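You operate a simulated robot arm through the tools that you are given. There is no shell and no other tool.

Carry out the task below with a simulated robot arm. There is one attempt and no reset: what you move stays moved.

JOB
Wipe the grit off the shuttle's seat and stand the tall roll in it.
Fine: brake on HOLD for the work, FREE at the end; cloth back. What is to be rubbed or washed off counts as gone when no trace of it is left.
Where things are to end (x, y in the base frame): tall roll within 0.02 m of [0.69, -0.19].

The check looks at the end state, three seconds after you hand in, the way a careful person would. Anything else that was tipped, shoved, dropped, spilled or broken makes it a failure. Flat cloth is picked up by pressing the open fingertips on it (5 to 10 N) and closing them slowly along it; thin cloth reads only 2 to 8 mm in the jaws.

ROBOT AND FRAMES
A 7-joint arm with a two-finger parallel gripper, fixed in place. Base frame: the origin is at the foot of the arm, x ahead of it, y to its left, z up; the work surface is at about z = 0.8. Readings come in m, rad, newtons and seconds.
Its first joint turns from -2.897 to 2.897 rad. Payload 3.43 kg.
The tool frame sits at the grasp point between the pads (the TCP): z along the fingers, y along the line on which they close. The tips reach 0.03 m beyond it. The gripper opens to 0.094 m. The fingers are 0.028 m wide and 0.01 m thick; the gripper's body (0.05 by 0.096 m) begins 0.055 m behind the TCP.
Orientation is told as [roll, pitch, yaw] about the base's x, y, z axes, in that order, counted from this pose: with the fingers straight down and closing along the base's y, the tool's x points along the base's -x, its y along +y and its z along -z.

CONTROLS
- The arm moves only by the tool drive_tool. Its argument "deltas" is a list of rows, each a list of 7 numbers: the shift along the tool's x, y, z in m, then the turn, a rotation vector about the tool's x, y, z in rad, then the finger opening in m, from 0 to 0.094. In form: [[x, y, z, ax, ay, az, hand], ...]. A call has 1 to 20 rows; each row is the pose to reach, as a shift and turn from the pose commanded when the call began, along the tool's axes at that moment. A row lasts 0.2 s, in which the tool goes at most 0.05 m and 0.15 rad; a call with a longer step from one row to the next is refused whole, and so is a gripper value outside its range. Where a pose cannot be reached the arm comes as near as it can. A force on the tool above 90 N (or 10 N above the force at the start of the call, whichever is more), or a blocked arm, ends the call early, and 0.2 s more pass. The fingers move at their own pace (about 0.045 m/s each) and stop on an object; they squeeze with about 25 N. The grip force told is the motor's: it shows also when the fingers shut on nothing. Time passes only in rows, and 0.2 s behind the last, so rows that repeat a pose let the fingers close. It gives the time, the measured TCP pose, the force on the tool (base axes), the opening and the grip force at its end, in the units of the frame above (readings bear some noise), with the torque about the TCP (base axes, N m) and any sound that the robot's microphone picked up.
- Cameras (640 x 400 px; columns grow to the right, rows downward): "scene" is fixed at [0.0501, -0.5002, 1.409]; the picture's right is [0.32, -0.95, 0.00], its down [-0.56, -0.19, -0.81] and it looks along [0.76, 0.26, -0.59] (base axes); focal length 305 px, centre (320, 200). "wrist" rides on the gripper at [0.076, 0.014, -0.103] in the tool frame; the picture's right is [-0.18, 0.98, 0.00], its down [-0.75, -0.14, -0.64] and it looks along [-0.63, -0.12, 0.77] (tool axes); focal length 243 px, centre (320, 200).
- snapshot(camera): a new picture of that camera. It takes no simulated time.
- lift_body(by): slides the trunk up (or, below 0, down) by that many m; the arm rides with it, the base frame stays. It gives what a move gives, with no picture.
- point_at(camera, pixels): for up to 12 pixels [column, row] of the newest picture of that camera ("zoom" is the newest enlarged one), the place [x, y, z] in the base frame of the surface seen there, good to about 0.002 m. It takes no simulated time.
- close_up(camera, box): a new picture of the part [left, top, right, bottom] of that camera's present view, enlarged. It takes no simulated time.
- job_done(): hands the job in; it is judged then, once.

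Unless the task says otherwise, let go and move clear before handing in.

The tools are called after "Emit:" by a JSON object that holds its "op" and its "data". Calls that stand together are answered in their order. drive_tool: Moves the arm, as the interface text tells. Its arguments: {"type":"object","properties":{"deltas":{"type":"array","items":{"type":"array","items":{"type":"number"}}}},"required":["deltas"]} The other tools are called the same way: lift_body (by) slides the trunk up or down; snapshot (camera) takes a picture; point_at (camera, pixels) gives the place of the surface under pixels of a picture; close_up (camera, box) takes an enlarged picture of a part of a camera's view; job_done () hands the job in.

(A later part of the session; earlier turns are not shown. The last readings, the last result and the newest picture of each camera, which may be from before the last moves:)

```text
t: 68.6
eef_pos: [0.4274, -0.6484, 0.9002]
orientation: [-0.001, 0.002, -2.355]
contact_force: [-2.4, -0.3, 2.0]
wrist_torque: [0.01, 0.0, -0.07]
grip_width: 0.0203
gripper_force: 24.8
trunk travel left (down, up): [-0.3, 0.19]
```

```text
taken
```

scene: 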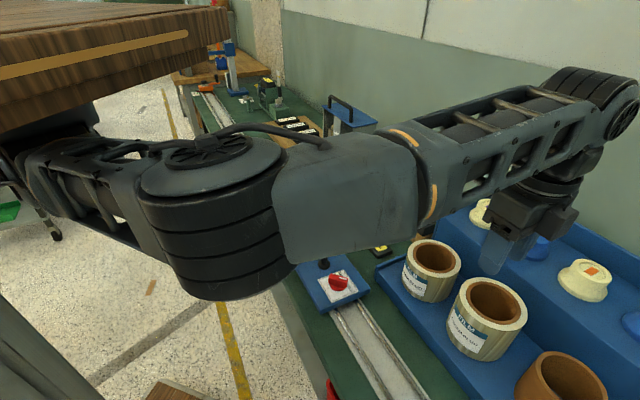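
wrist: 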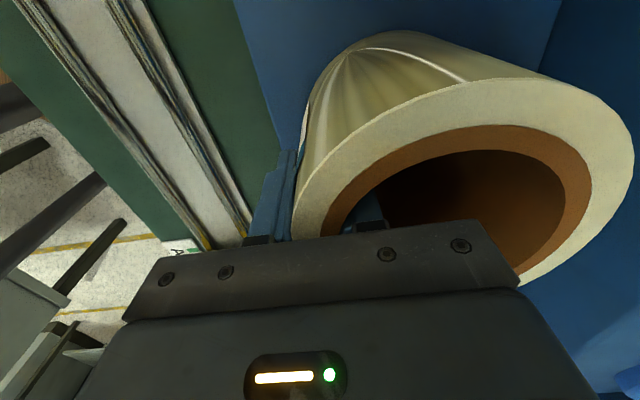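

Gripped at 20.3 mm with 25 N. I'll lift slowly and check for tilting.

Emit:
{"op": "drive_tool", "data": {"deltas": [[0, 0, -0.005, 0, 0, 0, 0.005], [0, 0, -0.015, 0, 0, 0, 0.005], [0, 0, -0.03, 0, 0, 0, 0.005], [0, 0, -0.03, 0, 0, 0, 0.005]]}}

Emit:
{"op": "snapshot", "data": {"camera": "wrist"}}

Emit:
{"op": "close_up", "data": {"camera": "scene", "box": [400, 180, 600, 380]}}

```text
t: 69.6
eef_pos: [0.4277, -0.6487, 0.9298]
orientation: [0.002, -0.001, -2.355]
contact_force: [0.3, -0.5, -4.6]
wrist_torque: [0.15, 0.11, 0.01]
grip_width: 0.0206
gripper_force: 24.9
trunk travel left (down, up): [-0.3, 0.19]
```

```text
taken
```

wrist: 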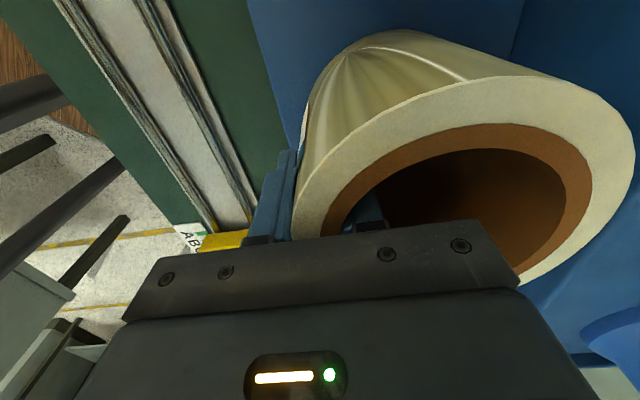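

```text
2.00 times, centred on (500, 280) of scene
```

zoom: 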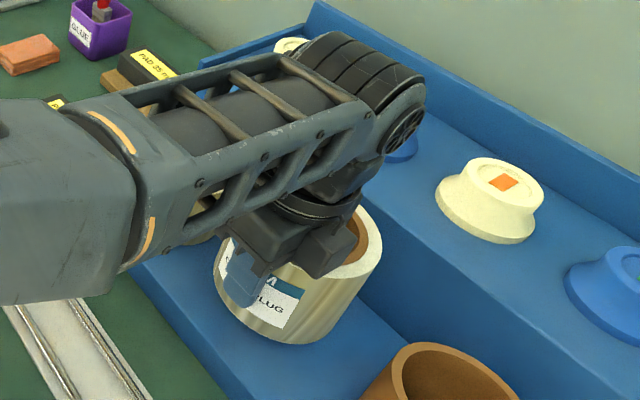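

The roll hangs level, about 0.47 kg. I'll lift it above everything: its bottom must clear the post top at 0.985.

Emit:
{"op": "drive_tool", "data": {"deltas": [[0, 0, -0.03, 0, 0, 0, 0.005], [0, 0, -0.06, 0, 0, 0, 0.005], [0, 0, -0.09, 0, 0, 0, 0.005], [0, 0, -0.12, 0, 0, 0, 0.005], [0, 0, -0.15, 0, 0, 0, 0.005], [0, 0, -0.165, 0, 0, 0, 0.005], [0, 0, -0.165, 0, 0, 0, 0.005]]}}

Emit:
{"op": "snapshot", "data": {"camera": "scene"}}

```text
t: 71.2
eef_pos: [0.4279, -0.65, 1.0942]
orientation: [0.0, 0.0, -2.355]
contact_force: [0.5, 0.0, -4.4]
wrist_torque: [0.14, 0.11, 0.0]
grip_width: 0.0206
gripper_force: 25.2
trunk travel left (down, up): [-0.3, 0.19]
```

```text
taken
```

scene: 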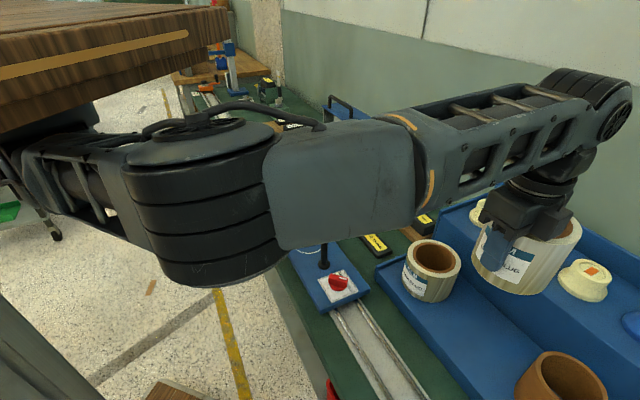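

Clear and stable. I'll travel toward the seat, turning yaw back gradually.

Emit:
{"op": "drive_tool", "data": {"deltas": [[0.021, 0.0024, 0, 0, 0, -0.1, 0.005], [0.042, 0.0048, 0, 0, 0, -0.2, 0.005], [0.063, 0.0072, 0, 0, 0, -0.3, 0.005], [0.084, 0.0096, 0, 0, 0, -0.4, 0.005], [0.105, 0.012, 0, 0, 0, -0.5, 0.005], [0.126, 0.0143, 0, 0, 0, -0.6, 0.005], [0.147, 0.0167, 0, 0, 0, -0.7, 0.005], [0.1676, 0.0191, 0, 0, 0, -0.8, 0.005], [0.1676, 0.0191, 0, 0, 0, -0.8, 0.005]]}}

Emit:
{"op": "snapshot", "data": {"camera": "scene"}}

```text
t: 73.2
eef_pos: [0.5632, -0.5442, 1.0953]
orientation: [0.001, 0.0, -1.552]
contact_force: [-0.4, -0.1, -4.2]
wrist_torque: [0.01, 0.19, 0.0]
grip_width: 0.0205
gripper_force: 25.1
trunk travel left (down, up): [-0.3, 0.19]
```

```text
taken
```

scene: 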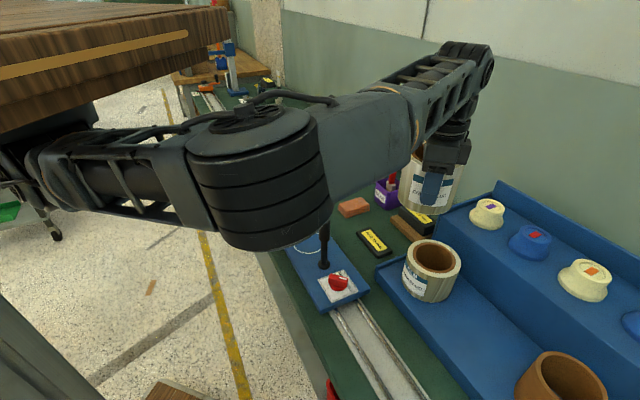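

Emit:
{"op": "drive_tool", "data": {"deltas": [[0.03, 0.02, 0, 0, 0, -0.096, 0.005], [0.06, 0.04, 0, 0, 0, -0.192, 0.005], [0.09, 0.06, 0, 0, 0, -0.288, 0.005], [0.12, 0.08, 0, 0, 0, -0.384, 0.005], [0.15, 0.1, 0, 0, 0, -0.48, 0.005], [0.18, 0.12, 0, 0, 0, -0.576, 0.005], [0.21, 0.14, 0, 0, 0, -0.672, 0.005], [0.241, 0.1616, 0, 0, 0, -0.767, 0.005], [0.241, 0.1616, 0, 0, 0, -0.767, 0.005]]}}

Emit:
{"op": "snapshot", "data": {"camera": "scene"}}

```text
t: 75.2
eef_pos: [0.7188, -0.2989, 1.0929]
orientation: [0.002, -0.001, -0.785]
contact_force: [-0.5, 0.0, -4.5]
wrist_torque: [-0.12, 0.18, -0.01]
grip_width: 0.0207
gripper_force: 25.5
trunk travel left (down, up): [-0.3, 0.19]
```

```text
taken
```

scene: 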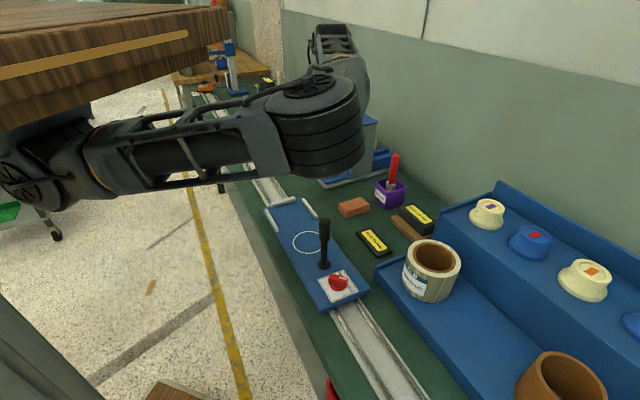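

Emit:
{"op": "drive_tool", "data": {"deltas": [[0.03, 0.002, 0, 0, 0, 0, 0.005], [0.06, 0.004, 0, 0, 0, 0, 0.005], [0.09, 0.006, 0, 0, 0, 0, 0.005], [0.0974, 0.0065, 0, 0, 0, 0, 0.005], [0.0974, 0.0065, 0.04, 0, 0, 0, 0.005], [0.0974, 0.0065, 0.08, 0, 0, 0, 0.005], [0.0974, 0.0065, 0.11, 0, 0, 0, 0.005], [0.0974, 0.0065, 0.11, 0, 0, 0, 0.005]]}}

Emit:
{"op": "snapshot", "data": {"camera": "wrist"}}

Emit:
{"op": "snapshot", "data": {"camera": "scene"}}

```text
t: 77.0
eef_pos: [0.6516, -0.2264, 0.9824]
orientation: [-0.002, -0.001, -0.788]
contact_force: [0.0, 0.4, -4.5]
wrist_torque: [-0.05, 0.12, 0.01]
grip_width: 0.0202
gripper_force: 25.1
trunk travel left (down, up): [-0.3, 0.19]
```

```text
taken
```

wrist: 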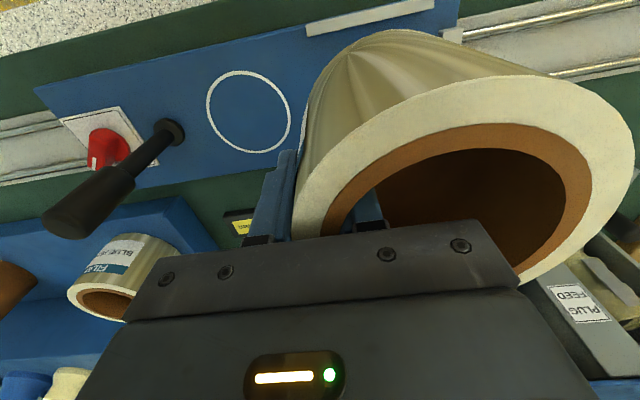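

```text
taken
```

scene: 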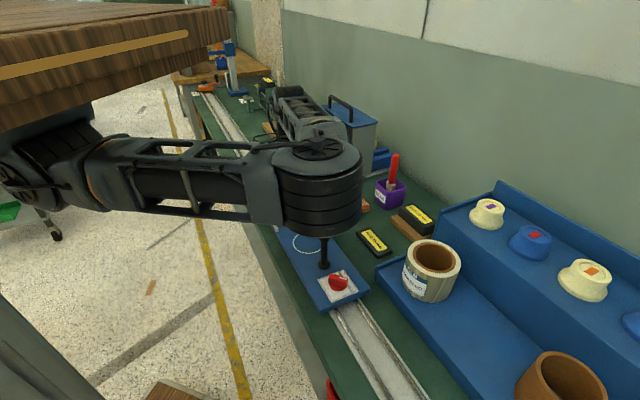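

I'll check the elbow's clearance above the post, and measure the held roll's rim.

Emit:
{"op": "point_at", "data": {"camera": "scene", "pixels": [[320, 228], [300, 222], [345, 222], [320, 180], [280, 160], [240, 190], [323, 245]]}}

Emit:
{"op": "point_at", "data": {"camera": "wrist", "pixels": [[300, 210], [330, 160], [380, 120], [450, 93], [540, 80], [610, 110], [632, 170], [600, 230], [550, 270], [350, 190], [450, 135], [580, 180]]}}

```text
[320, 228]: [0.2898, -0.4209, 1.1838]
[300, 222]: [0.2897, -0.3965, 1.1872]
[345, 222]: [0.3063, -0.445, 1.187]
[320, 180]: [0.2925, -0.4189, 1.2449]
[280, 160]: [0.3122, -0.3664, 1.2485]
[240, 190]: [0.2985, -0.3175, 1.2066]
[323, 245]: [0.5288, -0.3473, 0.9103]
```

```text
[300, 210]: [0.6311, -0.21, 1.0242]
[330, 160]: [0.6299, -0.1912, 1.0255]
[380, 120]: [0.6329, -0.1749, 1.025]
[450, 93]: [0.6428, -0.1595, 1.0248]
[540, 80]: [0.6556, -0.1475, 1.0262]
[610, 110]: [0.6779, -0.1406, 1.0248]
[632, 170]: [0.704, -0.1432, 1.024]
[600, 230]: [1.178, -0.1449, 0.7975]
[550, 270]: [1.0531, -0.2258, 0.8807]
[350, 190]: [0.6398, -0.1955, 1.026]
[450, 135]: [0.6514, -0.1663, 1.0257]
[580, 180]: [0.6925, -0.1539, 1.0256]
```

The elbow is well above the post (z≥1.18). The held roll's centre is at (0.682,-0.193). I'll shift 3 mm in each direction and lower to just above the seat.

Emit:
{"op": "drive_tool", "data": {"deltas": [[-0.0035, 0.003, 0.02, 0, 0, 0, 0.005], [-0.0035, 0.003, 0.045, 0, 0, 0, 0.005], [-0.0035, 0.003, 0.065, 0, 0, 0, 0.005], [-0.0035, 0.003, 0.078, 0, 0, 0, 0.005], [-0.0035, 0.003, 0.078, 0, 0, 0, 0.005]]}}

Emit:
{"op": "snapshot", "data": {"camera": "wrist"}}

Emit:
{"op": "snapshot", "data": {"camera": "scene"}}

```text
t: 78.2
eef_pos: [0.6571, -0.2281, 0.9051]
orientation: [-0.001, -0.001, -0.788]
contact_force: [0.4, -0.5, -4.9]
wrist_torque: [-0.12, 0.11, 0.0]
grip_width: 0.0207
gripper_force: 24.8
trunk travel left (down, up): [-0.3, 0.19]
```

```text
taken
```

wrist: 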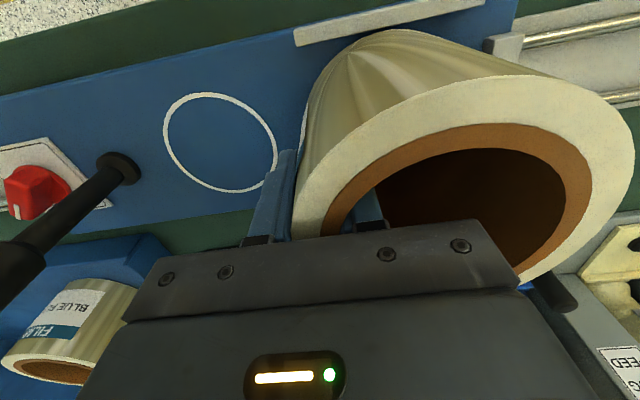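

```text
taken
```

scene: 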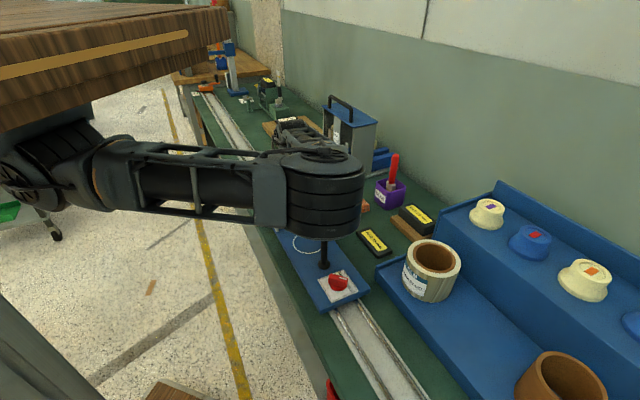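

Emit:
{"op": "point_at", "data": {"camera": "wrist", "pixels": [[300, 210], [330, 160], [380, 120], [450, 93], [540, 80], [610, 110], [632, 170], [310, 38], [470, 10], [500, 45], [350, 60], [400, 35]]}}

```text
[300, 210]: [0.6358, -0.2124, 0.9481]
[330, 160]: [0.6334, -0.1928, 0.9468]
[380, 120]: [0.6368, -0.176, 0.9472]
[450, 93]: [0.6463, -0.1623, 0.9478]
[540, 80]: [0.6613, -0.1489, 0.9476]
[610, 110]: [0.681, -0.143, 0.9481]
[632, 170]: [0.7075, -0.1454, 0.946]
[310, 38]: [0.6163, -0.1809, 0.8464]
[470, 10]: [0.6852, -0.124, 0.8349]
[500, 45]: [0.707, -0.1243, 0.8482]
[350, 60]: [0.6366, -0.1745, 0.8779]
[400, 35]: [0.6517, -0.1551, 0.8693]
```

Roll centre is now (0.6865,-0.1955), about 6 mm from target and clear of all rails. Its bottom is ~9 mm above the deck, so I'll lower to contact.

Emit:
{"op": "drive_tool", "data": {"deltas": [[0, 0, 0.004, 0, 0, 0, 0.005], [0, 0, 0.007, 0, 0, 0, 0.005], [0, 0, 0.0085, 0, 0, 0, 0.005], [0, 0, 0.0085, 0, 0, 0, 0.005]]}}

```text
t: 79.2
eef_pos: [0.6569, -0.227, 0.8967]
orientation: [0.0, 0.0, -0.789]
contact_force: [-0.8, 0.0, -2.3]
wrist_torque: [-0.08, -0.02, 0.03]
grip_width: 0.0206
gripper_force: 25.0
trunk travel left (down, up): [-0.3, 0.19]
```

Emit:
{"op": "drive_tool", "data": {"deltas": [[0, 0, 0.0007, 0, 0, 0, 0.005], [0, 0, 0.0007, 0, 0, 0, 0.005]]}}

```text
t: 79.8
eef_pos: [0.6565, -0.2294, 0.8971]
orientation: [0.0, 0.002, -0.788]
contact_force: [-7.1, 4.2, 8.1]
wrist_torque: [0.0, -0.2, 0.22]
grip_width: 0.0204
gripper_force: 25.4
trunk travel left (down, up): [-0.3, 0.19]
```

On the deck now. I'll release slowly, then rise straight up.

Emit:
{"op": "drive_tool", "data": {"deltas": [[0, 0, 0, 0, 0, 0, 0.022], [0, 0, 0, 0, 0, 0, 0.028], [0, 0, 0, 0, 0, 0, 0.036], [0, 0, 0, 0, 0, 0, 0.044], [0, 0, 0, 0, 0, 0, 0.044]]}}

Emit:
{"op": "snapshot", "data": {"camera": "wrist"}}

```text
t: 81.0
eef_pos: [0.6578, -0.2291, 0.8957]
orientation: [0.0, 0.0, -0.787]
contact_force: [0.2, 1.3, 0.6]
wrist_torque: [0.0, -0.02, -0.02]
grip_width: 0.044
gripper_force: 0.1
trunk travel left (down, up): [-0.3, 0.19]
```

```text
taken
```

wrist: 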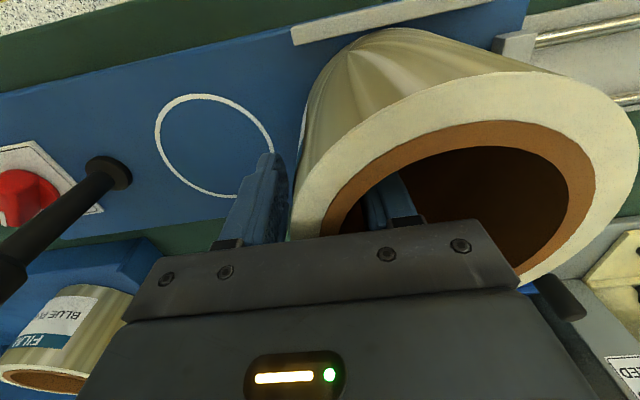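

Emit:
{"op": "drive_tool", "data": {"deltas": [[0, 0, -0.02, 0, 0, 0, 0.044], [0, 0, -0.05, 0, 0, 0, 0.044], [0, 0, -0.09, 0, 0, 0, 0.044], [0, 0, -0.13, 0, 0, 0, 0.044], [0, 0, -0.17, 0, 0, 0, 0.044], [0, 0, -0.18, 0, 0, 0, 0.044]]}}

Emit:
{"op": "snapshot", "data": {"camera": "wrist"}}

Emit:
{"op": "snapshot", "data": {"camera": "scene"}}

```text
t: 82.4
eef_pos: [0.6589, -0.2276, 1.0758]
orientation: [-0.001, 0.002, -0.786]
contact_force: [-0.1, -0.2, -0.4]
wrist_torque: [0.0, -0.01, 0.02]
grip_width: 0.044
gripper_force: 0.0
trunk travel left (down, up): [-0.3, 0.19]
```

```text
taken
```

wrist: 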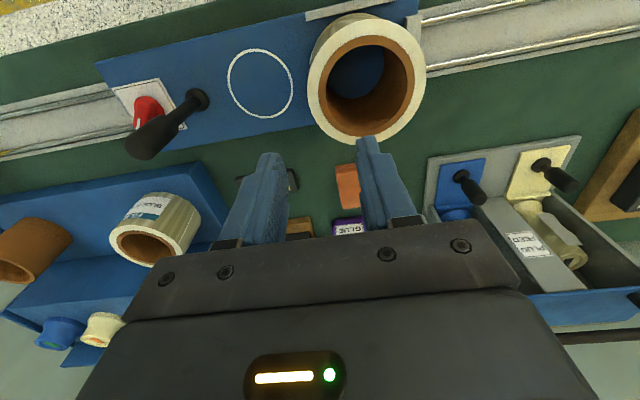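

```text
taken
```

scene: 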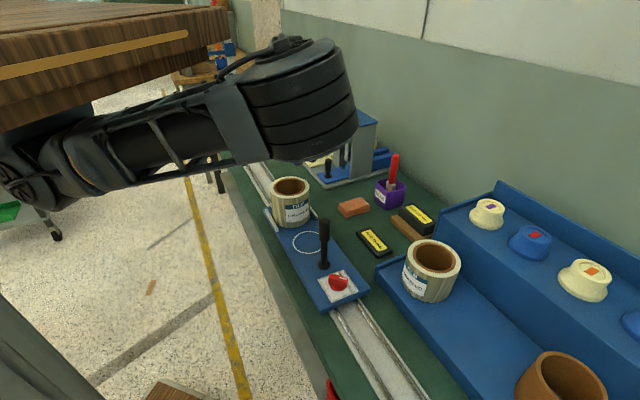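

The roll stands in the seat. I'll verify its centre and the surroundings.

Emit:
{"op": "close_up", "data": {"camera": "scene", "box": [250, 165, 350, 245]}}

Emit:
{"op": "point_at", "data": {"camera": "wrist", "pixels": [[310, 95], [320, 130], [360, 143], [400, 125], [424, 80], [410, 30], [370, 16], [320, 50], [315, 8], [412, 25], [345, 180], [150, 105]]}}

```text
5.00 times, centred on (300, 205) of scene
```

zoom: 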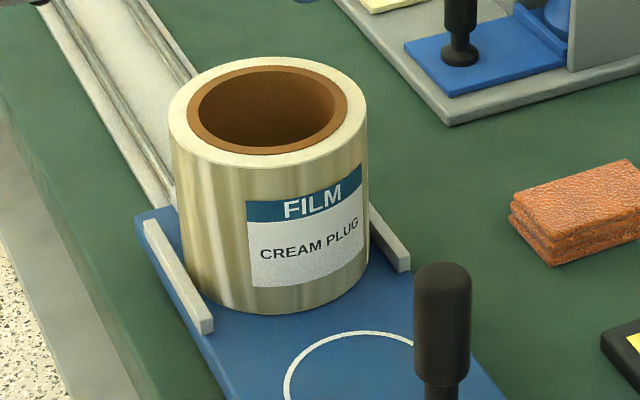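

```text
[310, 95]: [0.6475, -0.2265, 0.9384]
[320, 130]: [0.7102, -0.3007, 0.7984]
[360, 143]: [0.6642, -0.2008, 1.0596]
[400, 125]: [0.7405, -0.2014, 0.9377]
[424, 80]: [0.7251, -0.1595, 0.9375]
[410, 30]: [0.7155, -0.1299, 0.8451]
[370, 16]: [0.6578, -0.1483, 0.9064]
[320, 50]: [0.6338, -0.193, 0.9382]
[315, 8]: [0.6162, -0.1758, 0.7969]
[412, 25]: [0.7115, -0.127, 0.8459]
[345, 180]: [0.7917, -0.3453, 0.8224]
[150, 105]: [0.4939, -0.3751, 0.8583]
```

Roll centre ≈(0.686,-0.193), upright on the deck and clear of the rails. Now the brake goes back to FREE: I'll move to a staging point at (0.68,-0.40) with yaw -1.57.

Emit:
{"op": "drive_tool", "data": {"deltas": [[-0.023, -0.018, 0, 0, 0, 0.13, 0.035], [-0.046, -0.036, 0, 0, 0, 0.26, 0.035], [-0.069, -0.054, 0, 0, 0, 0.39, 0.035], [-0.092, -0.073, 0, 0, 0, 0.52, 0.035], [-0.115, -0.091, 0, 0, 0, 0.65, 0.035], [-0.138, -0.1096, 0, 0, 0, 0.784, 0.035], [-0.138, -0.1096, 0.04, 0, 0, 0.784, 0.035], [-0.138, -0.1096, 0.04, 0, 0, 0.784, 0.035]]}}

Emit:
{"op": "snapshot", "data": {"camera": "scene"}}

```text
t: 84.2
eef_pos: [0.679, -0.4014, 1.0363]
orientation: [0.001, 0.001, -1.571]
contact_force: [-0.3, 0.8, 0.0]
wrist_torque: [-0.01, -0.02, -0.02]
grip_width: 0.035
gripper_force: 0.0
trunk travel left (down, up): [-0.3, 0.19]
```

```text
taken
```

scene: 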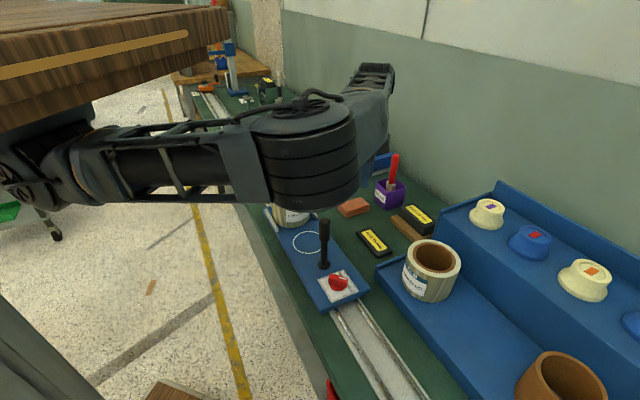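

Emit:
{"op": "drive_tool", "data": {"deltas": [[0, -0.03, 0.005, 0, 0, 0, 0.035], [0, -0.06, 0.015, 0, 0, 0, 0.035], [0, -0.09, 0.025, 0, 0, 0, 0.035], [0, -0.12, 0.035, 0, 0, 0, 0.035], [0, -0.12, 0.035, 0, 0, 0, 0.035]]}}

Emit:
{"op": "snapshot", "data": {"camera": "scene"}}

Emit:
{"op": "snapshot", "data": {"camera": "wrist"}}

```text
t: 85.4
eef_pos: [0.5584, -0.403, 1.0007]
orientation: [0.001, -0.001, -1.571]
contact_force: [-0.2, 0.3, -0.6]
wrist_torque: [0.02, -0.02, -0.01]
grip_width: 0.035
gripper_force: 0.1
trunk travel left (down, up): [-0.3, 0.19]
```

```text
taken
```

scene: 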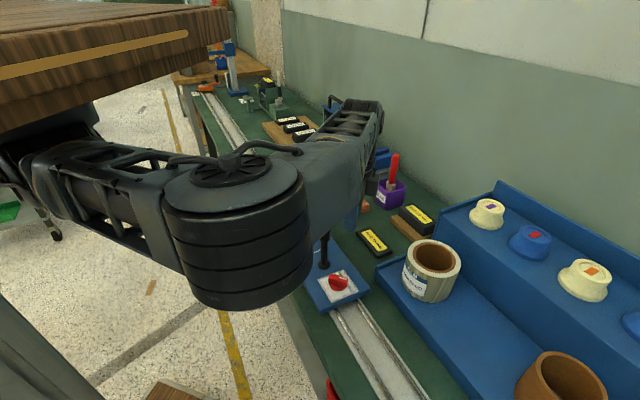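

```text
taken
```

wrist: 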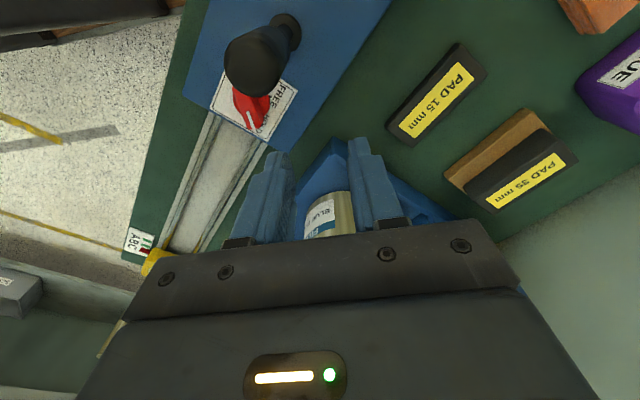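

Emit:
{"op": "drive_tool", "data": {"deltas": [[0, -0.03, 0.0, 0, 0, 0, 0.035], [0.004, -0.055, 0.01, 0, 0, 0, 0.035], [0.007, -0.0705, 0.025, 0, 0, 0, 0.035], [0.007, -0.0705, 0.04, 0, 0, 0, 0.035], [0.007, -0.0705, 0.04, 0, 0, 0, 0.035]]}}

Emit:
{"op": "snapshot", "data": {"camera": "scene"}}

Emit:
{"op": "snapshot", "data": {"camera": "wrist"}}

```text
t: 86.6
eef_pos: [0.4894, -0.397, 0.9605]
orientation: [0.0, 0.0, -1.571]
contact_force: [-0.3, 0.4, -0.2]
wrist_torque: [0.0, -0.02, 0.03]
grip_width: 0.0348
gripper_force: 0.1
trunk travel left (down, up): [-0.3, 0.19]
```

```text
taken
```

scene: 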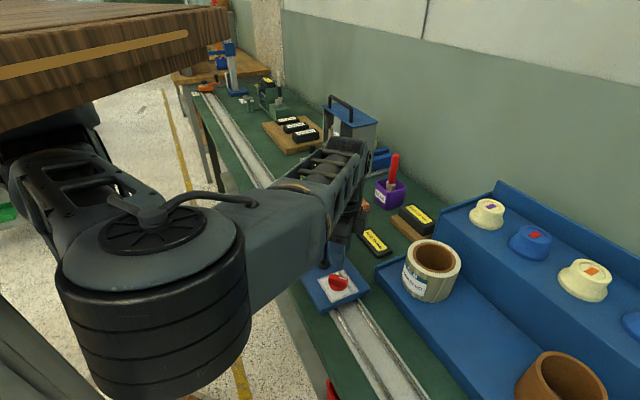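

```text
taken
```

wrist: 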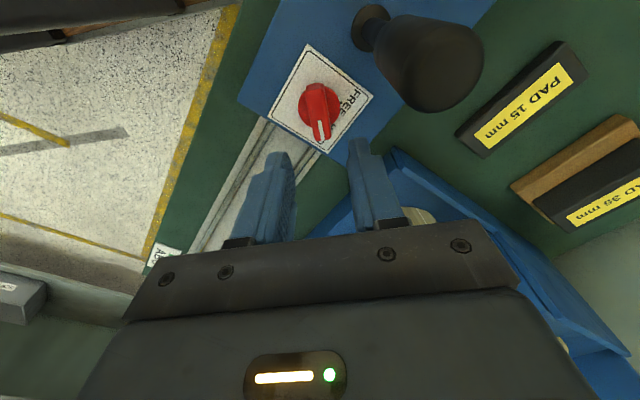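

Aligned above the knob. I'll descend to the same grip height.

Emit:
{"op": "drive_tool", "data": {"deltas": [[0.002, -0.001, 0.025, 0, 0, 0, 0.035], [0.002, -0.001, 0.05, 0, 0, 0, 0.035], [0.002, -0.001, 0.07, 0, 0, 0, 0.035], [0.002, -0.001, 0.078, 0, 0, 0, 0.035], [0.002, -0.001, 0.078, 0, 0, 0, 0.035]]}}

Emit:
{"op": "snapshot", "data": {"camera": "wrist"}}

```text
t: 87.8
eef_pos: [0.4874, -0.3928, 0.883]
orientation: [0.0, 0.0, -1.571]
contact_force: [0.8, 0.1, 0.8]
wrist_torque: [-0.03, 0.01, 0.0]
grip_width: 0.0351
gripper_force: 0.2
trunk travel left (down, up): [-0.3, 0.19]
```

```text
taken
```

wrist: 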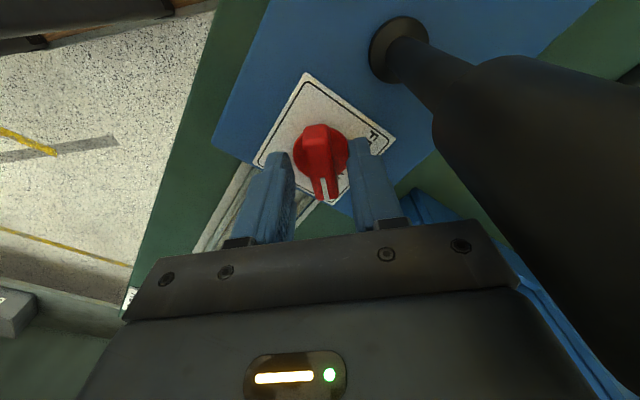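

Emit:
{"op": "drive_tool", "data": {"deltas": [[0, 0, 0.001, 0, 0, 0, 0.025], [0, 0, 0.001, 0, 0, 0, 0.015], [0, 0, 0.001, 0, 0, 0, 0.008], [0, 0, 0.001, 0, 0, 0, 0.008], [0, 0, 0.001, 0, 0, 0, 0.008]]}}

Emit:
{"op": "drive_tool", "data": {"deltas": [[0, 0, 0, 0, 0, -0.12, 0.008], [-0.0003, 0, 0, 0, 0, -0.24, 0.008], [-0.0007, -0.0002, 0, 0, 0, -0.36, 0.008], [-0.001, -0.0004, 0, 0, 0, -0.48, 0.008], [-0.0013, -0.0006, 0, 0, 0, -0.6, 0.008]]}}

Emit:
{"op": "snapshot", "data": {"camera": "wrist"}}

```text
t: 89.0
eef_pos: [0.4874, -0.394, 0.881]
orientation: [0.001, 0.0, -1.57]
contact_force: [13.2, -1.9, -2.3]
wrist_torque: [-0.09, -0.27, 0.05]
grip_width: 0.0161
gripper_force: 44.8
trunk travel left (down, up): [-0.3, 0.19]
```

```text
t: 90.2
eef_pos: [0.4845, -0.3969, 0.8799]
orientation: [-0.003, 0.0, -0.971]
contact_force: [6.1, -9.2, -7.2]
wrist_torque: [-0.14, 0.0, -0.02]
grip_width: 0.0159
gripper_force: 45.2
trunk travel left (down, up): [-0.3, 0.19]
```

```text
taken
```

wrist: 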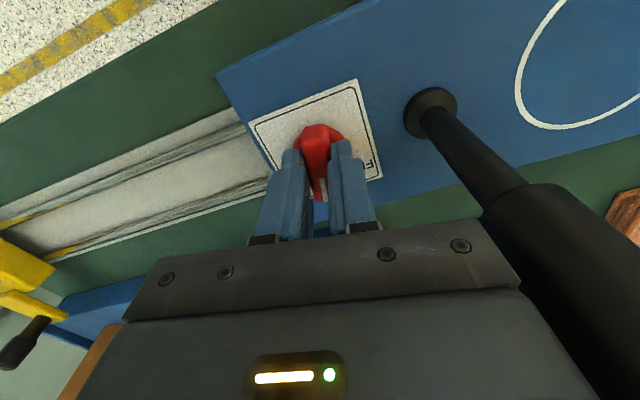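

Emit:
{"op": "drive_tool", "data": {"deltas": [[0, 0, 0, 0, 0, -0.12, 0.008], [0, 0, 0, 0, 0, -0.24, 0.008], [0, 0, 0, 0, 0, -0.36, 0.008], [0, 0, 0, 0, 0, -0.48, 0.008]]}}

Emit:
{"op": "snapshot", "data": {"camera": "scene"}}

```text
t: 91.2
eef_pos: [0.4856, -0.3959, 0.882]
orientation: [0.001, 0.002, -0.491]
contact_force: [4.5, -6.8, -12.7]
wrist_torque: [-0.07, 0.31, -0.04]
grip_width: 0.0154
gripper_force: 45.1
trunk travel left (down, up): [-0.3, 0.19]
```

```text
taken
```

scene: 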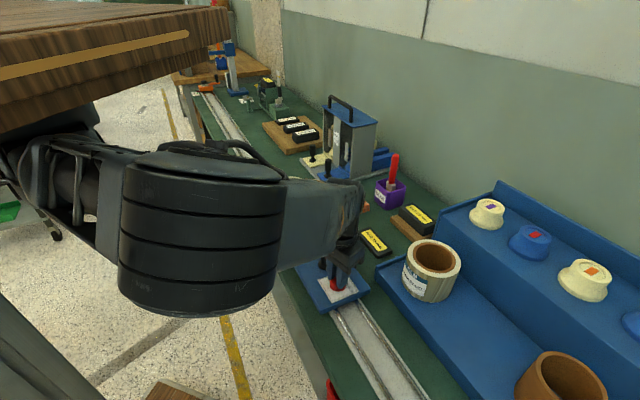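

Emit:
{"op": "point_at", "data": {"camera": "scene", "pixels": [[200, 165], [160, 160], [215, 145], [270, 170], [130, 165], [200, 300], [180, 60]]}}

Emit:
{"op": "drive_tool", "data": {"deltas": [[0, 0, 0.0005, 0, 0, -0.1, 0.008], [0, 0, 0.0008, 0, 0, -0.2, 0.008]]}}

Emit:
{"op": "snapshot", "data": {"camera": "scene"}}

```text
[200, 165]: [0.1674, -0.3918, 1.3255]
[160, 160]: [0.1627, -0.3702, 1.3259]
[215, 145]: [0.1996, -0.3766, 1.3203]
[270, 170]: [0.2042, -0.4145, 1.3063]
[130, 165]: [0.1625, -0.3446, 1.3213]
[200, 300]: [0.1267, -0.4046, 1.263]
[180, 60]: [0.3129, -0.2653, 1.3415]
```

```text
t: 91.8
eef_pos: [0.4858, -0.3957, 0.8803]
orientation: [-0.003, -0.001, -0.29]
contact_force: [5.0, -7.4, 1.3]
wrist_torque: [0.3, 1.27, -0.02]
grip_width: 0.0156
gripper_force: 44.8
trunk travel left (down, up): [-0.3, 0.19]
```

```text
taken
```

scene: 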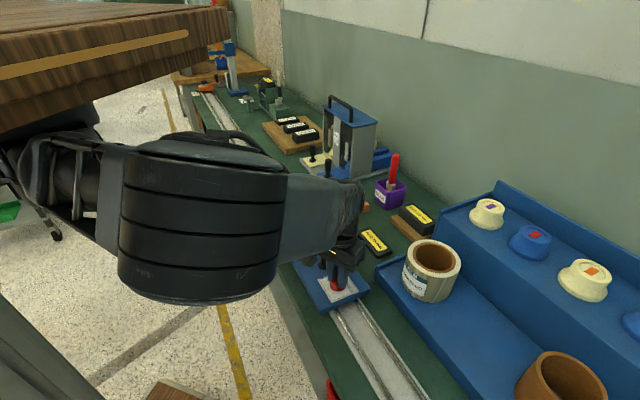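

Emit:
{"op": "drive_tool", "data": {"deltas": [[0, 0, 0, 0, 0, -0.08, 0.008], [0, 0, 0, 0, 0, -0.16, 0.008], [0, 0, 0, 0, 0, -0.16, 0.008]]}}

Emit:
{"op": "snapshot", "data": {"camera": "wrist"}}

Emit:
{"op": "snapshot", "data": {"camera": "scene"}}

```text
t: 92.6
eef_pos: [0.4871, -0.3956, 0.8815]
orientation: [0.0, 0.001, -0.131]
contact_force: [6.3, -9.8, -2.5]
wrist_torque: [-0.1, 0.92, -0.01]
grip_width: 0.0157
gripper_force: 45.5
trunk travel left (down, up): [-0.3, 0.19]
```

```text
taken
```

wrist: 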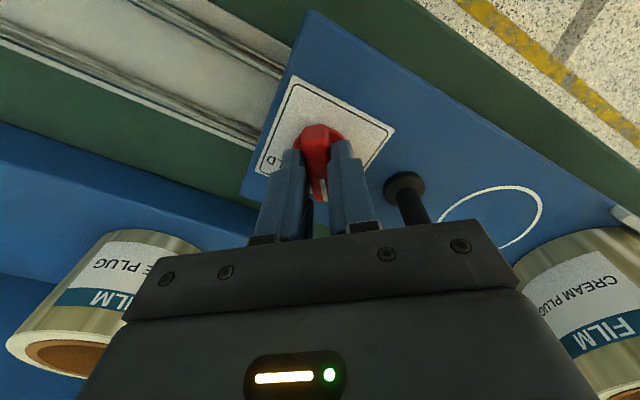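

```text
taken
```

scene: 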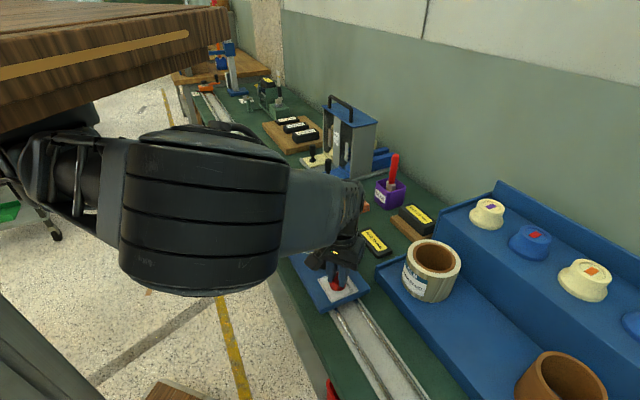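

No stop felt yet at yaw -0.13. I'll continue toward 0 in small steps.

Emit:
{"op": "drive_tool", "data": {"deltas": [[0, 0, 0, 0, 0, -0.05, 0.008], [0, 0, 0, 0, 0, -0.1, 0.008], [0, 0, 0, 0, 0, -0.14, 0.008], [0, 0, 0, 0, 0, -0.14, 0.008]]}}

Emit:
{"op": "snapshot", "data": {"camera": "wrist"}}

```text
t: 93.6
eef_pos: [0.4864, -0.397, 0.8805]
orientation: [-0.001, -0.002, -0.079]
contact_force: [6.7, -4.5, 5.7]
wrist_torque: [0.01, -0.32, 0.01]
grip_width: 0.0158
gripper_force: 45.0
out of reach, approached as far as the arm can: row 2, 3, 4
trunk travel left (down, up): [-0.3, 0.19]
```

```text
taken
```

wrist: 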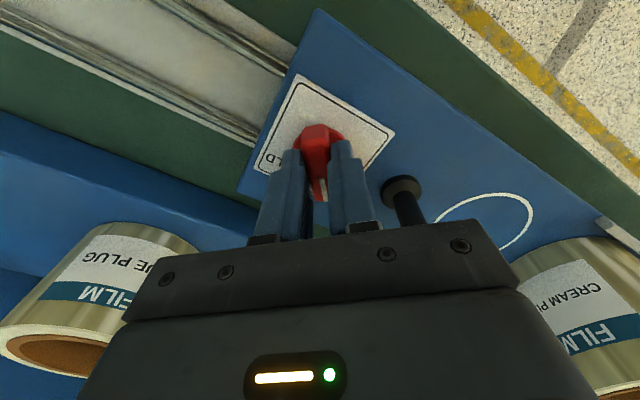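

Reached yaw -0.08, the limit here. I'll release and look where the pointer rests.

Emit:
{"op": "drive_tool", "data": {"deltas": [[0, 0, 0, 0, 0, 0, 0.018], [0, 0, 0, 0, 0, 0, 0.025], [0, 0, 0, 0, 0, 0, 0.035], [0, 0, 0, 0, 0, 0, 0.035], [0, 0, -0.02, 0, 0, 0, 0.035], [0, 0, -0.04, 0, 0, 0, 0.035], [0, 0, -0.06, 0, 0, 0, 0.035]]}}

Emit:
{"op": "snapshot", "data": {"camera": "wrist"}}

Emit:
{"op": "snapshot", "data": {"camera": "scene"}}

Emit:
{"op": "close_up", "data": {"camera": "wrist", "box": [270, 50, 370, 150]}}

```text
t: 95.2
eef_pos: [0.486, -0.3946, 0.9001]
orientation: [-0.001, 0.0, -0.083]
contact_force: [-0.3, 0.5, -0.4]
wrist_torque: [-0.01, 0.01, 0.0]
grip_width: 0.0347
gripper_force: 0.1
out of reach, approached as far as the arm can: row 6, 7
trunk travel left (down, up): [-0.3, 0.19]
```

```text
taken
```

wrist: 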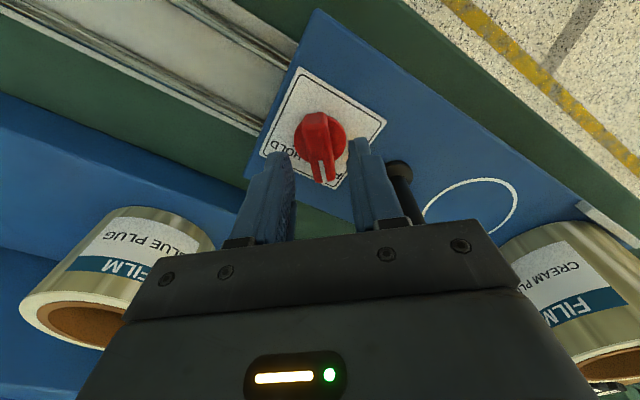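

```text
taken
```

scene: 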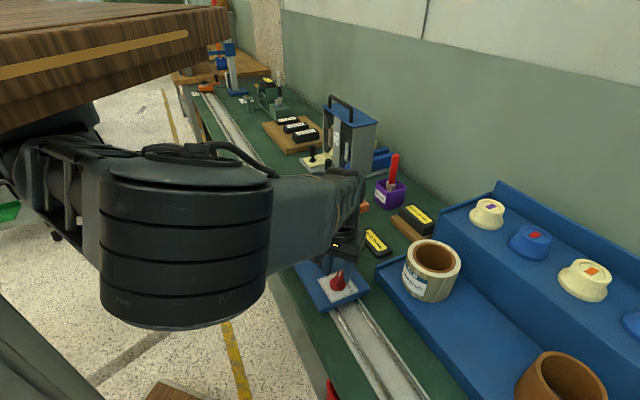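

```text
4.00 times, centred on (320, 100) of wrist
```

zoom: 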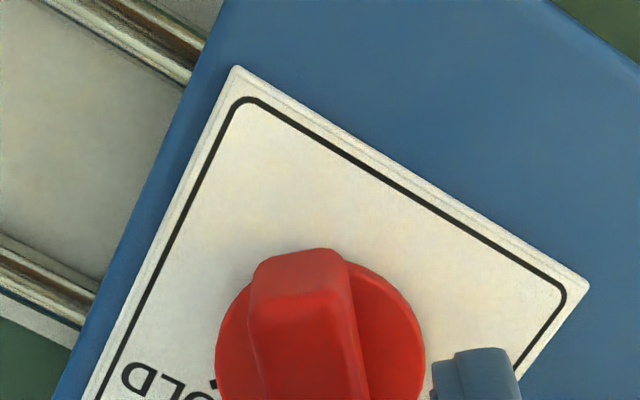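

The tips barely clear the fin and the arm limits the height at this yaw. I'll turn slightly clockwise while rising.

Emit:
{"op": "drive_tool", "data": {"deltas": [[0, 0, -0.01, 0, 0, 0.04, 0.035], [0, 0, -0.03, 0, 0, 0.12, 0.035], [0, 0, -0.06, 0, 0, 0.2, 0.035], [0, 0, -0.09, 0, 0, 0.25, 0.035], [0, 0, -0.11, 0, 0, 0.25, 0.035]]}}

Emit:
{"op": "snapshot", "data": {"camera": "wrist"}}

Emit:
{"op": "snapshot", "data": {"camera": "scene"}}

```text
t: 96.4
eef_pos: [0.4962, -0.3845, 1.0018]
orientation: [0.04, 0.001, -0.307]
contact_force: [0.7, -0.6, -0.7]
wrist_torque: [0.0, -0.02, 0.01]
grip_width: 0.035
gripper_force: 0.2
trunk travel left (down, up): [-0.3, 0.19]
```

```text
taken
```

wrist: 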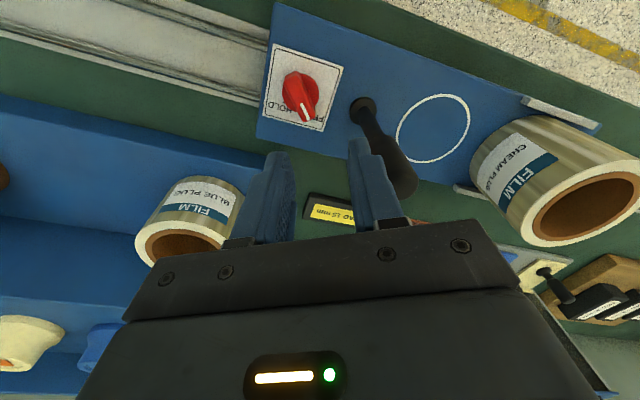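

```text
taken
```

scene: 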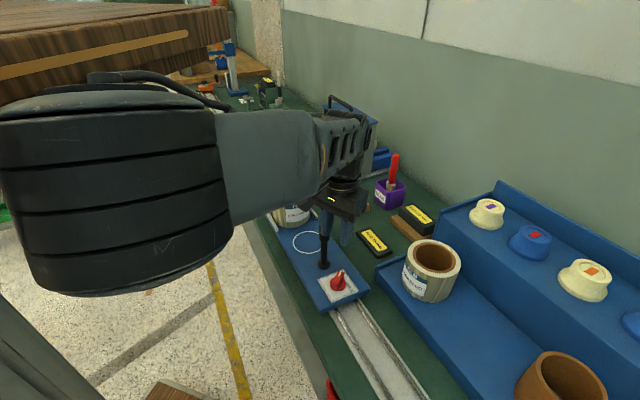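

The elbow is near the overhead shelf again, so next I'll move outward as I did before. First I'll measure the knob.

Emit:
{"op": "close_up", "data": {"camera": "wrist", "box": [255, 30, 355, 140]}}

Emit:
{"op": "point_at", "data": {"camera": "zoom", "pixels": [[230, 170], [310, 295], [270, 230], [322, 318], [215, 150]]}}

Emit:
{"op": "close_up", "data": {"camera": "scene", "box": [310, 255, 370, 310]}}

```text
3.64 times, centred on (305, 85) of wrist
```

zoom: 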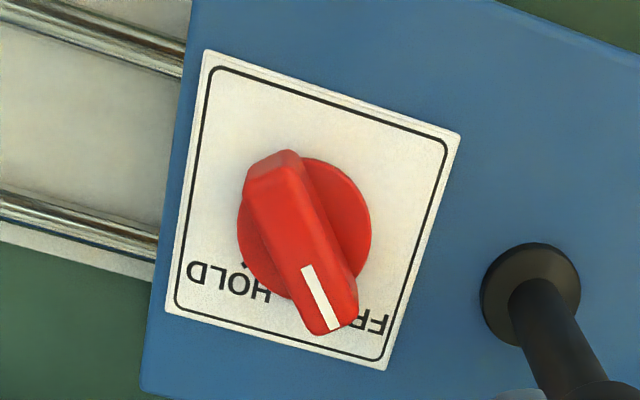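

```text
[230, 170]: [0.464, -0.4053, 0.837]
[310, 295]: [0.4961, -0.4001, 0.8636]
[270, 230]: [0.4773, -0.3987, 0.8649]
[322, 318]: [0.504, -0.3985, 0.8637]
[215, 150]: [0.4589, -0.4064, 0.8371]
```

```text
7.27 times, centred on (340, 282) of scene
```

zoom: 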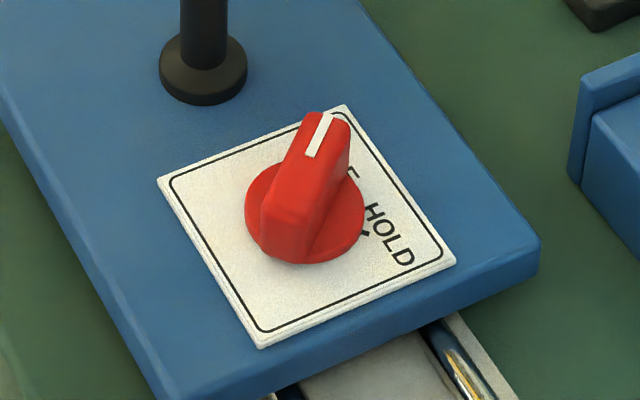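

The shuttle hasn't moved: its plate corners are at the same pixels as at the start. I'll measure the pointer angle on the white line in this scene zoom.

Emit:
{"op": "point_at", "data": {"camera": "zoom", "pixels": [[327, 117], [319, 135], [311, 154], [296, 195], [304, 170], [288, 210]]}}

```text
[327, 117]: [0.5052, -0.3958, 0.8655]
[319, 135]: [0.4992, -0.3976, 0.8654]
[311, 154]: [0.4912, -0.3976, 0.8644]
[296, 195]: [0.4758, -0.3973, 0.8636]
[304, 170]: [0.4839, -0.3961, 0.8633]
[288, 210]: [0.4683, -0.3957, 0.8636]
```

The pointer is about 5° short of where FREE originally was. I'll retreat sideways around the post first, moving -y and then outward while turning to yaw -1.57, then nudge the knob square by squeezing the fin end to end.

Emit:
{"op": "drive_tool", "data": {"deltas": [[-0.004, -0.012, 0, 0.02, 0, 0, 0.05], [-0.008, -0.025, 0, 0.04, 0, 0, 0.05], [-0.0085, -0.03, 0, 0.04, 0, 0, 0.05]]}}

Emit:
{"op": "snapshot", "data": {"camera": "wrist"}}

```text
t: 97.2
eef_pos: [0.489, -0.424, 1.0108]
orientation: [-0.034, -0.002, -0.325]
contact_force: [0.2, 0.0, -0.3]
wrist_torque: [0.01, 0.01, 0.03]
grip_width: 0.05
gripper_force: 0.0
trunk travel left (down, up): [-0.3, 0.19]
```

```text
taken
```

wrist: 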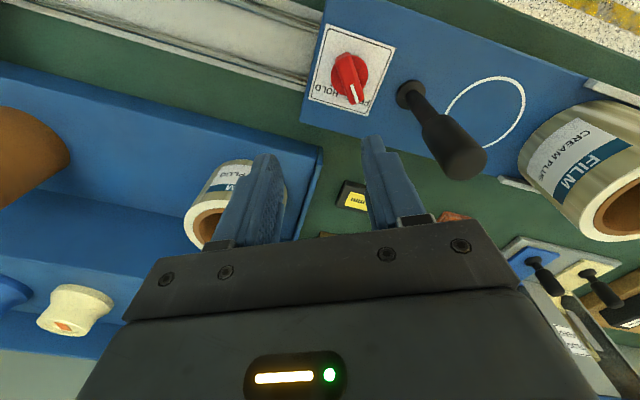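

Emit:
{"op": "drive_tool", "data": {"deltas": [[0, 0, 0, -0.034, 0, 0.0, 0.05], [-0.03, 0.008, 0, -0.034, 0, 0, 0.05], [-0.07, 0.025, 0, -0.034, 0, 0, 0.05], [-0.11, 0.045, 0, -0.034, 0, 0, 0.05], [-0.15, 0.067, 0, -0.034, 0, 0, 0.05], [-0.164, 0.0764, -0.02, -0.034, 0, 0, 0.05], [-0.164, 0.0764, -0.02, -0.034, 0, 0, 0.05]]}}

Emit:
{"op": "drive_tool", "data": {"deltas": [[0, 0, 0, 0, 0, 0.14, 0.05], [0, 0, 0, 0, 0, 0.28, 0.05], [0, 0, 0, 0, 0, 0.42, 0.05], [0, 0, 0, 0, 0, 0.56, 0.05], [0, 0, 0, 0, 0, 0.7, 0.05], [0, 0, 0, 0, 0, 0.84, 0.05], [0, 0, 0, 0, 0, 0.98, 0.05], [0, 0, 0, 0, 0, 1.12, 0.05], [0, 0, 0, 0, 0, 1.246, 0.05], [0, 0, 0, 0, 0, 1.246, 0.05]]}}

Emit:
{"op": "snapshot", "data": {"camera": "scene"}}

```text
t: 98.8
eef_pos: [0.6663, -0.4047, 1.0291]
orientation: [-0.006, -0.001, -0.332]
contact_force: [0.0, -0.1, -0.1]
wrist_torque: [-0.03, 0.02, 0.01]
grip_width: 0.05
gripper_force: 0.1
trunk travel left (down, up): [-0.3, 0.19]
```

```text
t: 101.0
eef_pos: [0.6655, -0.4072, 1.0279]
orientation: [-0.002, -0.005, -1.58]
contact_force: [-1.0, -0.7, -0.2]
wrist_torque: [-0.02, 0.0, 0.0]
grip_width: 0.05
gripper_force: 0.1
trunk travel left (down, up): [-0.3, 0.19]
```

```text
taken
```

scene: 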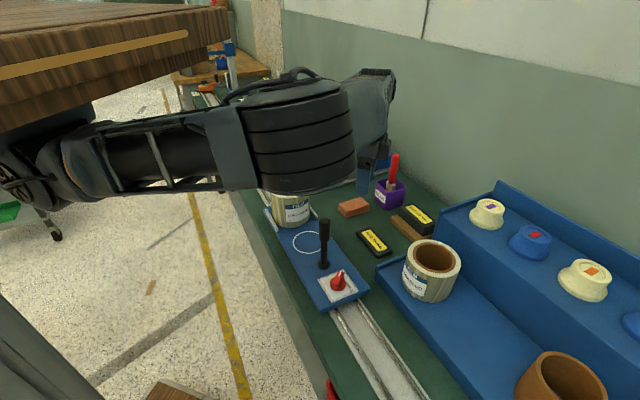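

Clear and stable. I'll repeat the earlier low approach to the knob.

Emit:
{"op": "drive_tool", "data": {"deltas": [[0, -0.03, 0.005, 0, 0, 0, 0.052], [0.002, -0.06, 0.015, 0, 0, 0, 0.052], [0.003, -0.09, 0.025, 0, 0, 0, 0.052], [0.003, -0.107, 0.028, 0, 0, 0, 0.052], [0.003, -0.137, 0.03, 0, 0, 0, 0.052], [0.008, -0.162, 0.038, 0, 0, 0, 0.052], [0.011, -0.177, 0.053, 0, 0, 0, 0.052], [0.011, -0.1775, 0.068, 0, 0, 0, 0.052], [0.011, -0.1775, 0.068, 0, 0, 0, 0.052]]}}

Emit:
{"op": "snapshot", "data": {"camera": "scene"}}

Emit:
{"op": "snapshot", "data": {"camera": "wrist"}}

Emit:
{"op": "close_up", "data": {"camera": "wrist", "box": [260, 40, 380, 160]}}

```text
t: 103.0
eef_pos: [0.4863, -0.3943, 0.9579]
orientation: [-0.001, -0.008, -1.578]
contact_force: [-0.7, -0.1, -0.7]
wrist_torque: [0.0, 0.01, 0.02]
grip_width: 0.0519
gripper_force: 0.0
trunk travel left (down, up): [-0.3, 0.19]
```

```text
taken
```

scene: 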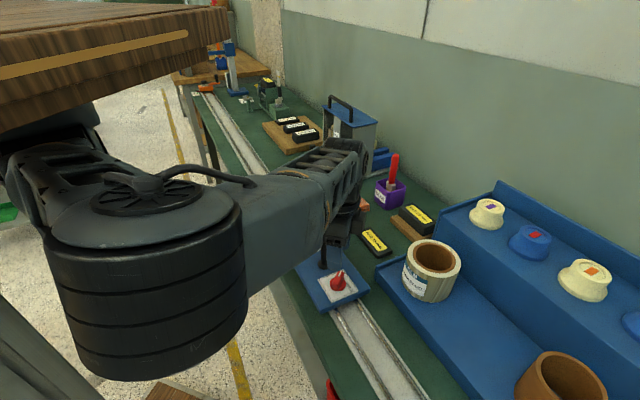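

```text
taken
```

wrist: 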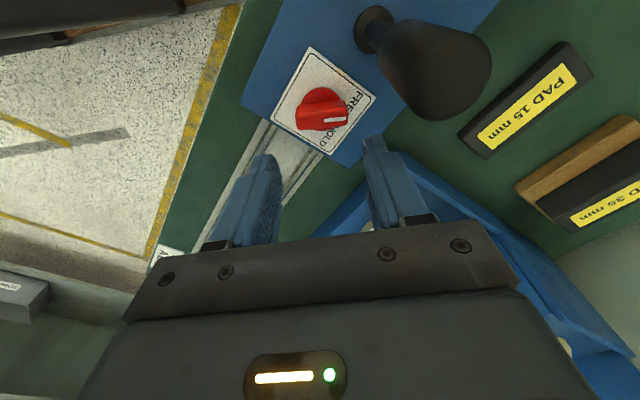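

```text
3.33 times, centred on (320, 100) of wrist
```

zoom: 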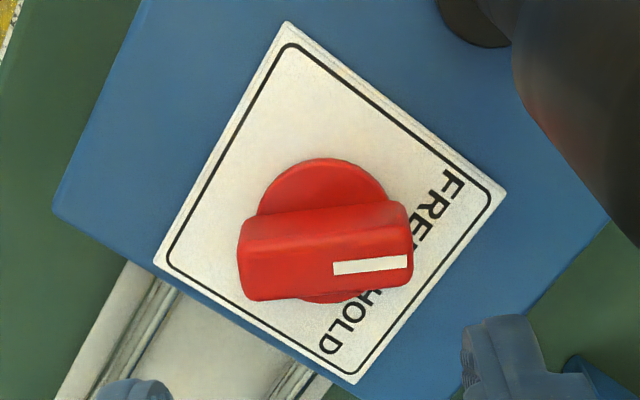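

Emit:
{"op": "point_at", "data": {"camera": "zoom", "pixels": [[246, 262], [408, 245], [335, 268], [404, 261], [260, 225], [400, 205], [325, 180], [500, 192]]}}

```text
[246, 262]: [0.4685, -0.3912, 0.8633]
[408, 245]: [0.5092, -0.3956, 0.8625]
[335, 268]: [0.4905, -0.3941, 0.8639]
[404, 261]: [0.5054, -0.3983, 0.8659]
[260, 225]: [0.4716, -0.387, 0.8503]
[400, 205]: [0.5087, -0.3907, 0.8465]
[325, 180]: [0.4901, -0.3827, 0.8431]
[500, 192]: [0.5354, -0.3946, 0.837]
```

The fin is at about -5.7°, with ends at x=0.4685 and 0.509. I'll descend straddling the ends with 52 mm open.

Emit:
{"op": "drive_tool", "data": {"deltas": [[-0.0005, 0.002, 0.025, 0, 0.008, 0, 0.056], [-0.0005, 0.002, 0.05, 0, 0.008, 0, 0.056], [-0.0005, 0.002, 0.065, 0, 0.008, 0, 0.056], [-0.0005, 0.002, 0.075, 0, 0.008, 0, 0.056], [-0.0005, 0.002, 0.075, 0, 0.008, 0, 0.056]]}}

Emit:
{"op": "snapshot", "data": {"camera": "wrist"}}

```text
t: 104.2
eef_pos: [0.4916, -0.3965, 0.883]
orientation: [-0.004, 0.002, -1.578]
contact_force: [0.2, 0.0, -1.1]
wrist_torque: [0.0, 0.01, -0.05]
grip_width: 0.0558
gripper_force: 0.0
trunk travel left (down, up): [-0.3, 0.19]
```

```text
taken
```

wrist: 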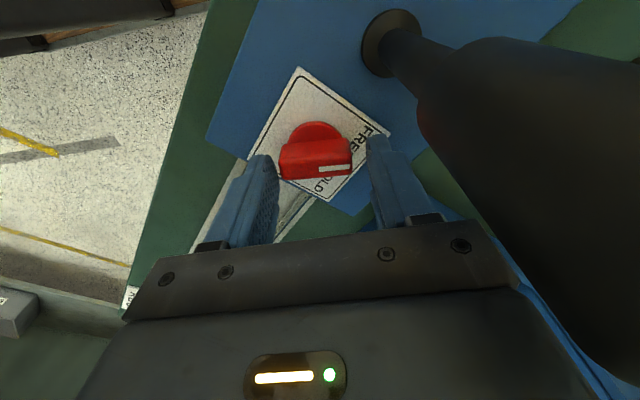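

The fin centre (315) sits about 3 mm left of the finger midpoint (322). I'll re-centre, then close slowly.

Emit:
{"op": "drive_tool", "data": {"deltas": [[0, -0.003, 0.001, 0, 0, -0.02, 0.056], [0, -0.003, 0.001, 0, 0, -0.02, 0.05], [0, -0.003, 0.001, 0, 0, -0.02, 0.046], [0, -0.003, 0.001, 0, 0, -0.02, 0.043], [0, -0.003, 0.001, 0, 0, -0.02, 0.04], [0, -0.003, 0.001, 0, 0, -0.02, 0.037], [0, -0.003, 0.001, 0, 0, -0.02, 0.034], [0, -0.003, 0.001, 0, 0, -0.02, 0.03], [0, -0.003, 0.001, 0, 0, -0.02, 0.03]]}}

Emit:
{"op": "snapshot", "data": {"camera": "wrist"}}

Emit:
{"op": "snapshot", "data": {"camera": "scene"}}

```text
t: 106.2
eef_pos: [0.4885, -0.3977, 0.8832]
orientation: [-0.002, 0.002, -1.556]
contact_force: [5.5, -1.7, -0.8]
wrist_torque: [0.18, -0.55, -0.01]
grip_width: 0.0446
gripper_force: 45.4
trunk travel left (down, up): [-0.3, 0.19]
```

```text
taken
```

wrist: 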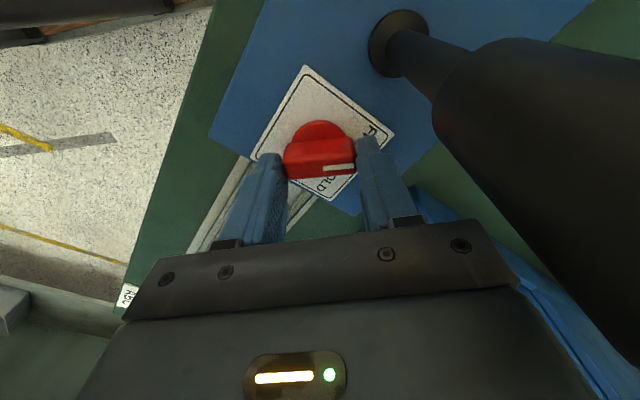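

```text
taken
```

scene: 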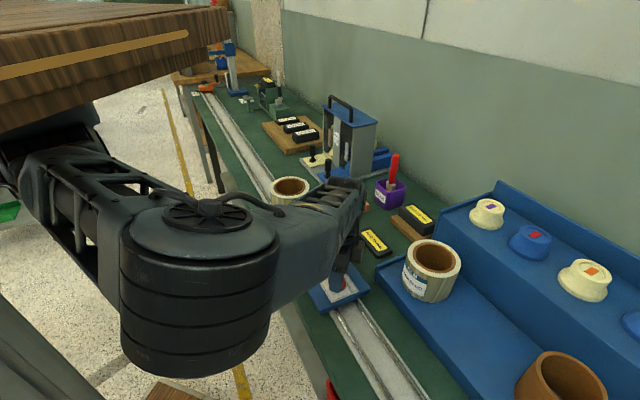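

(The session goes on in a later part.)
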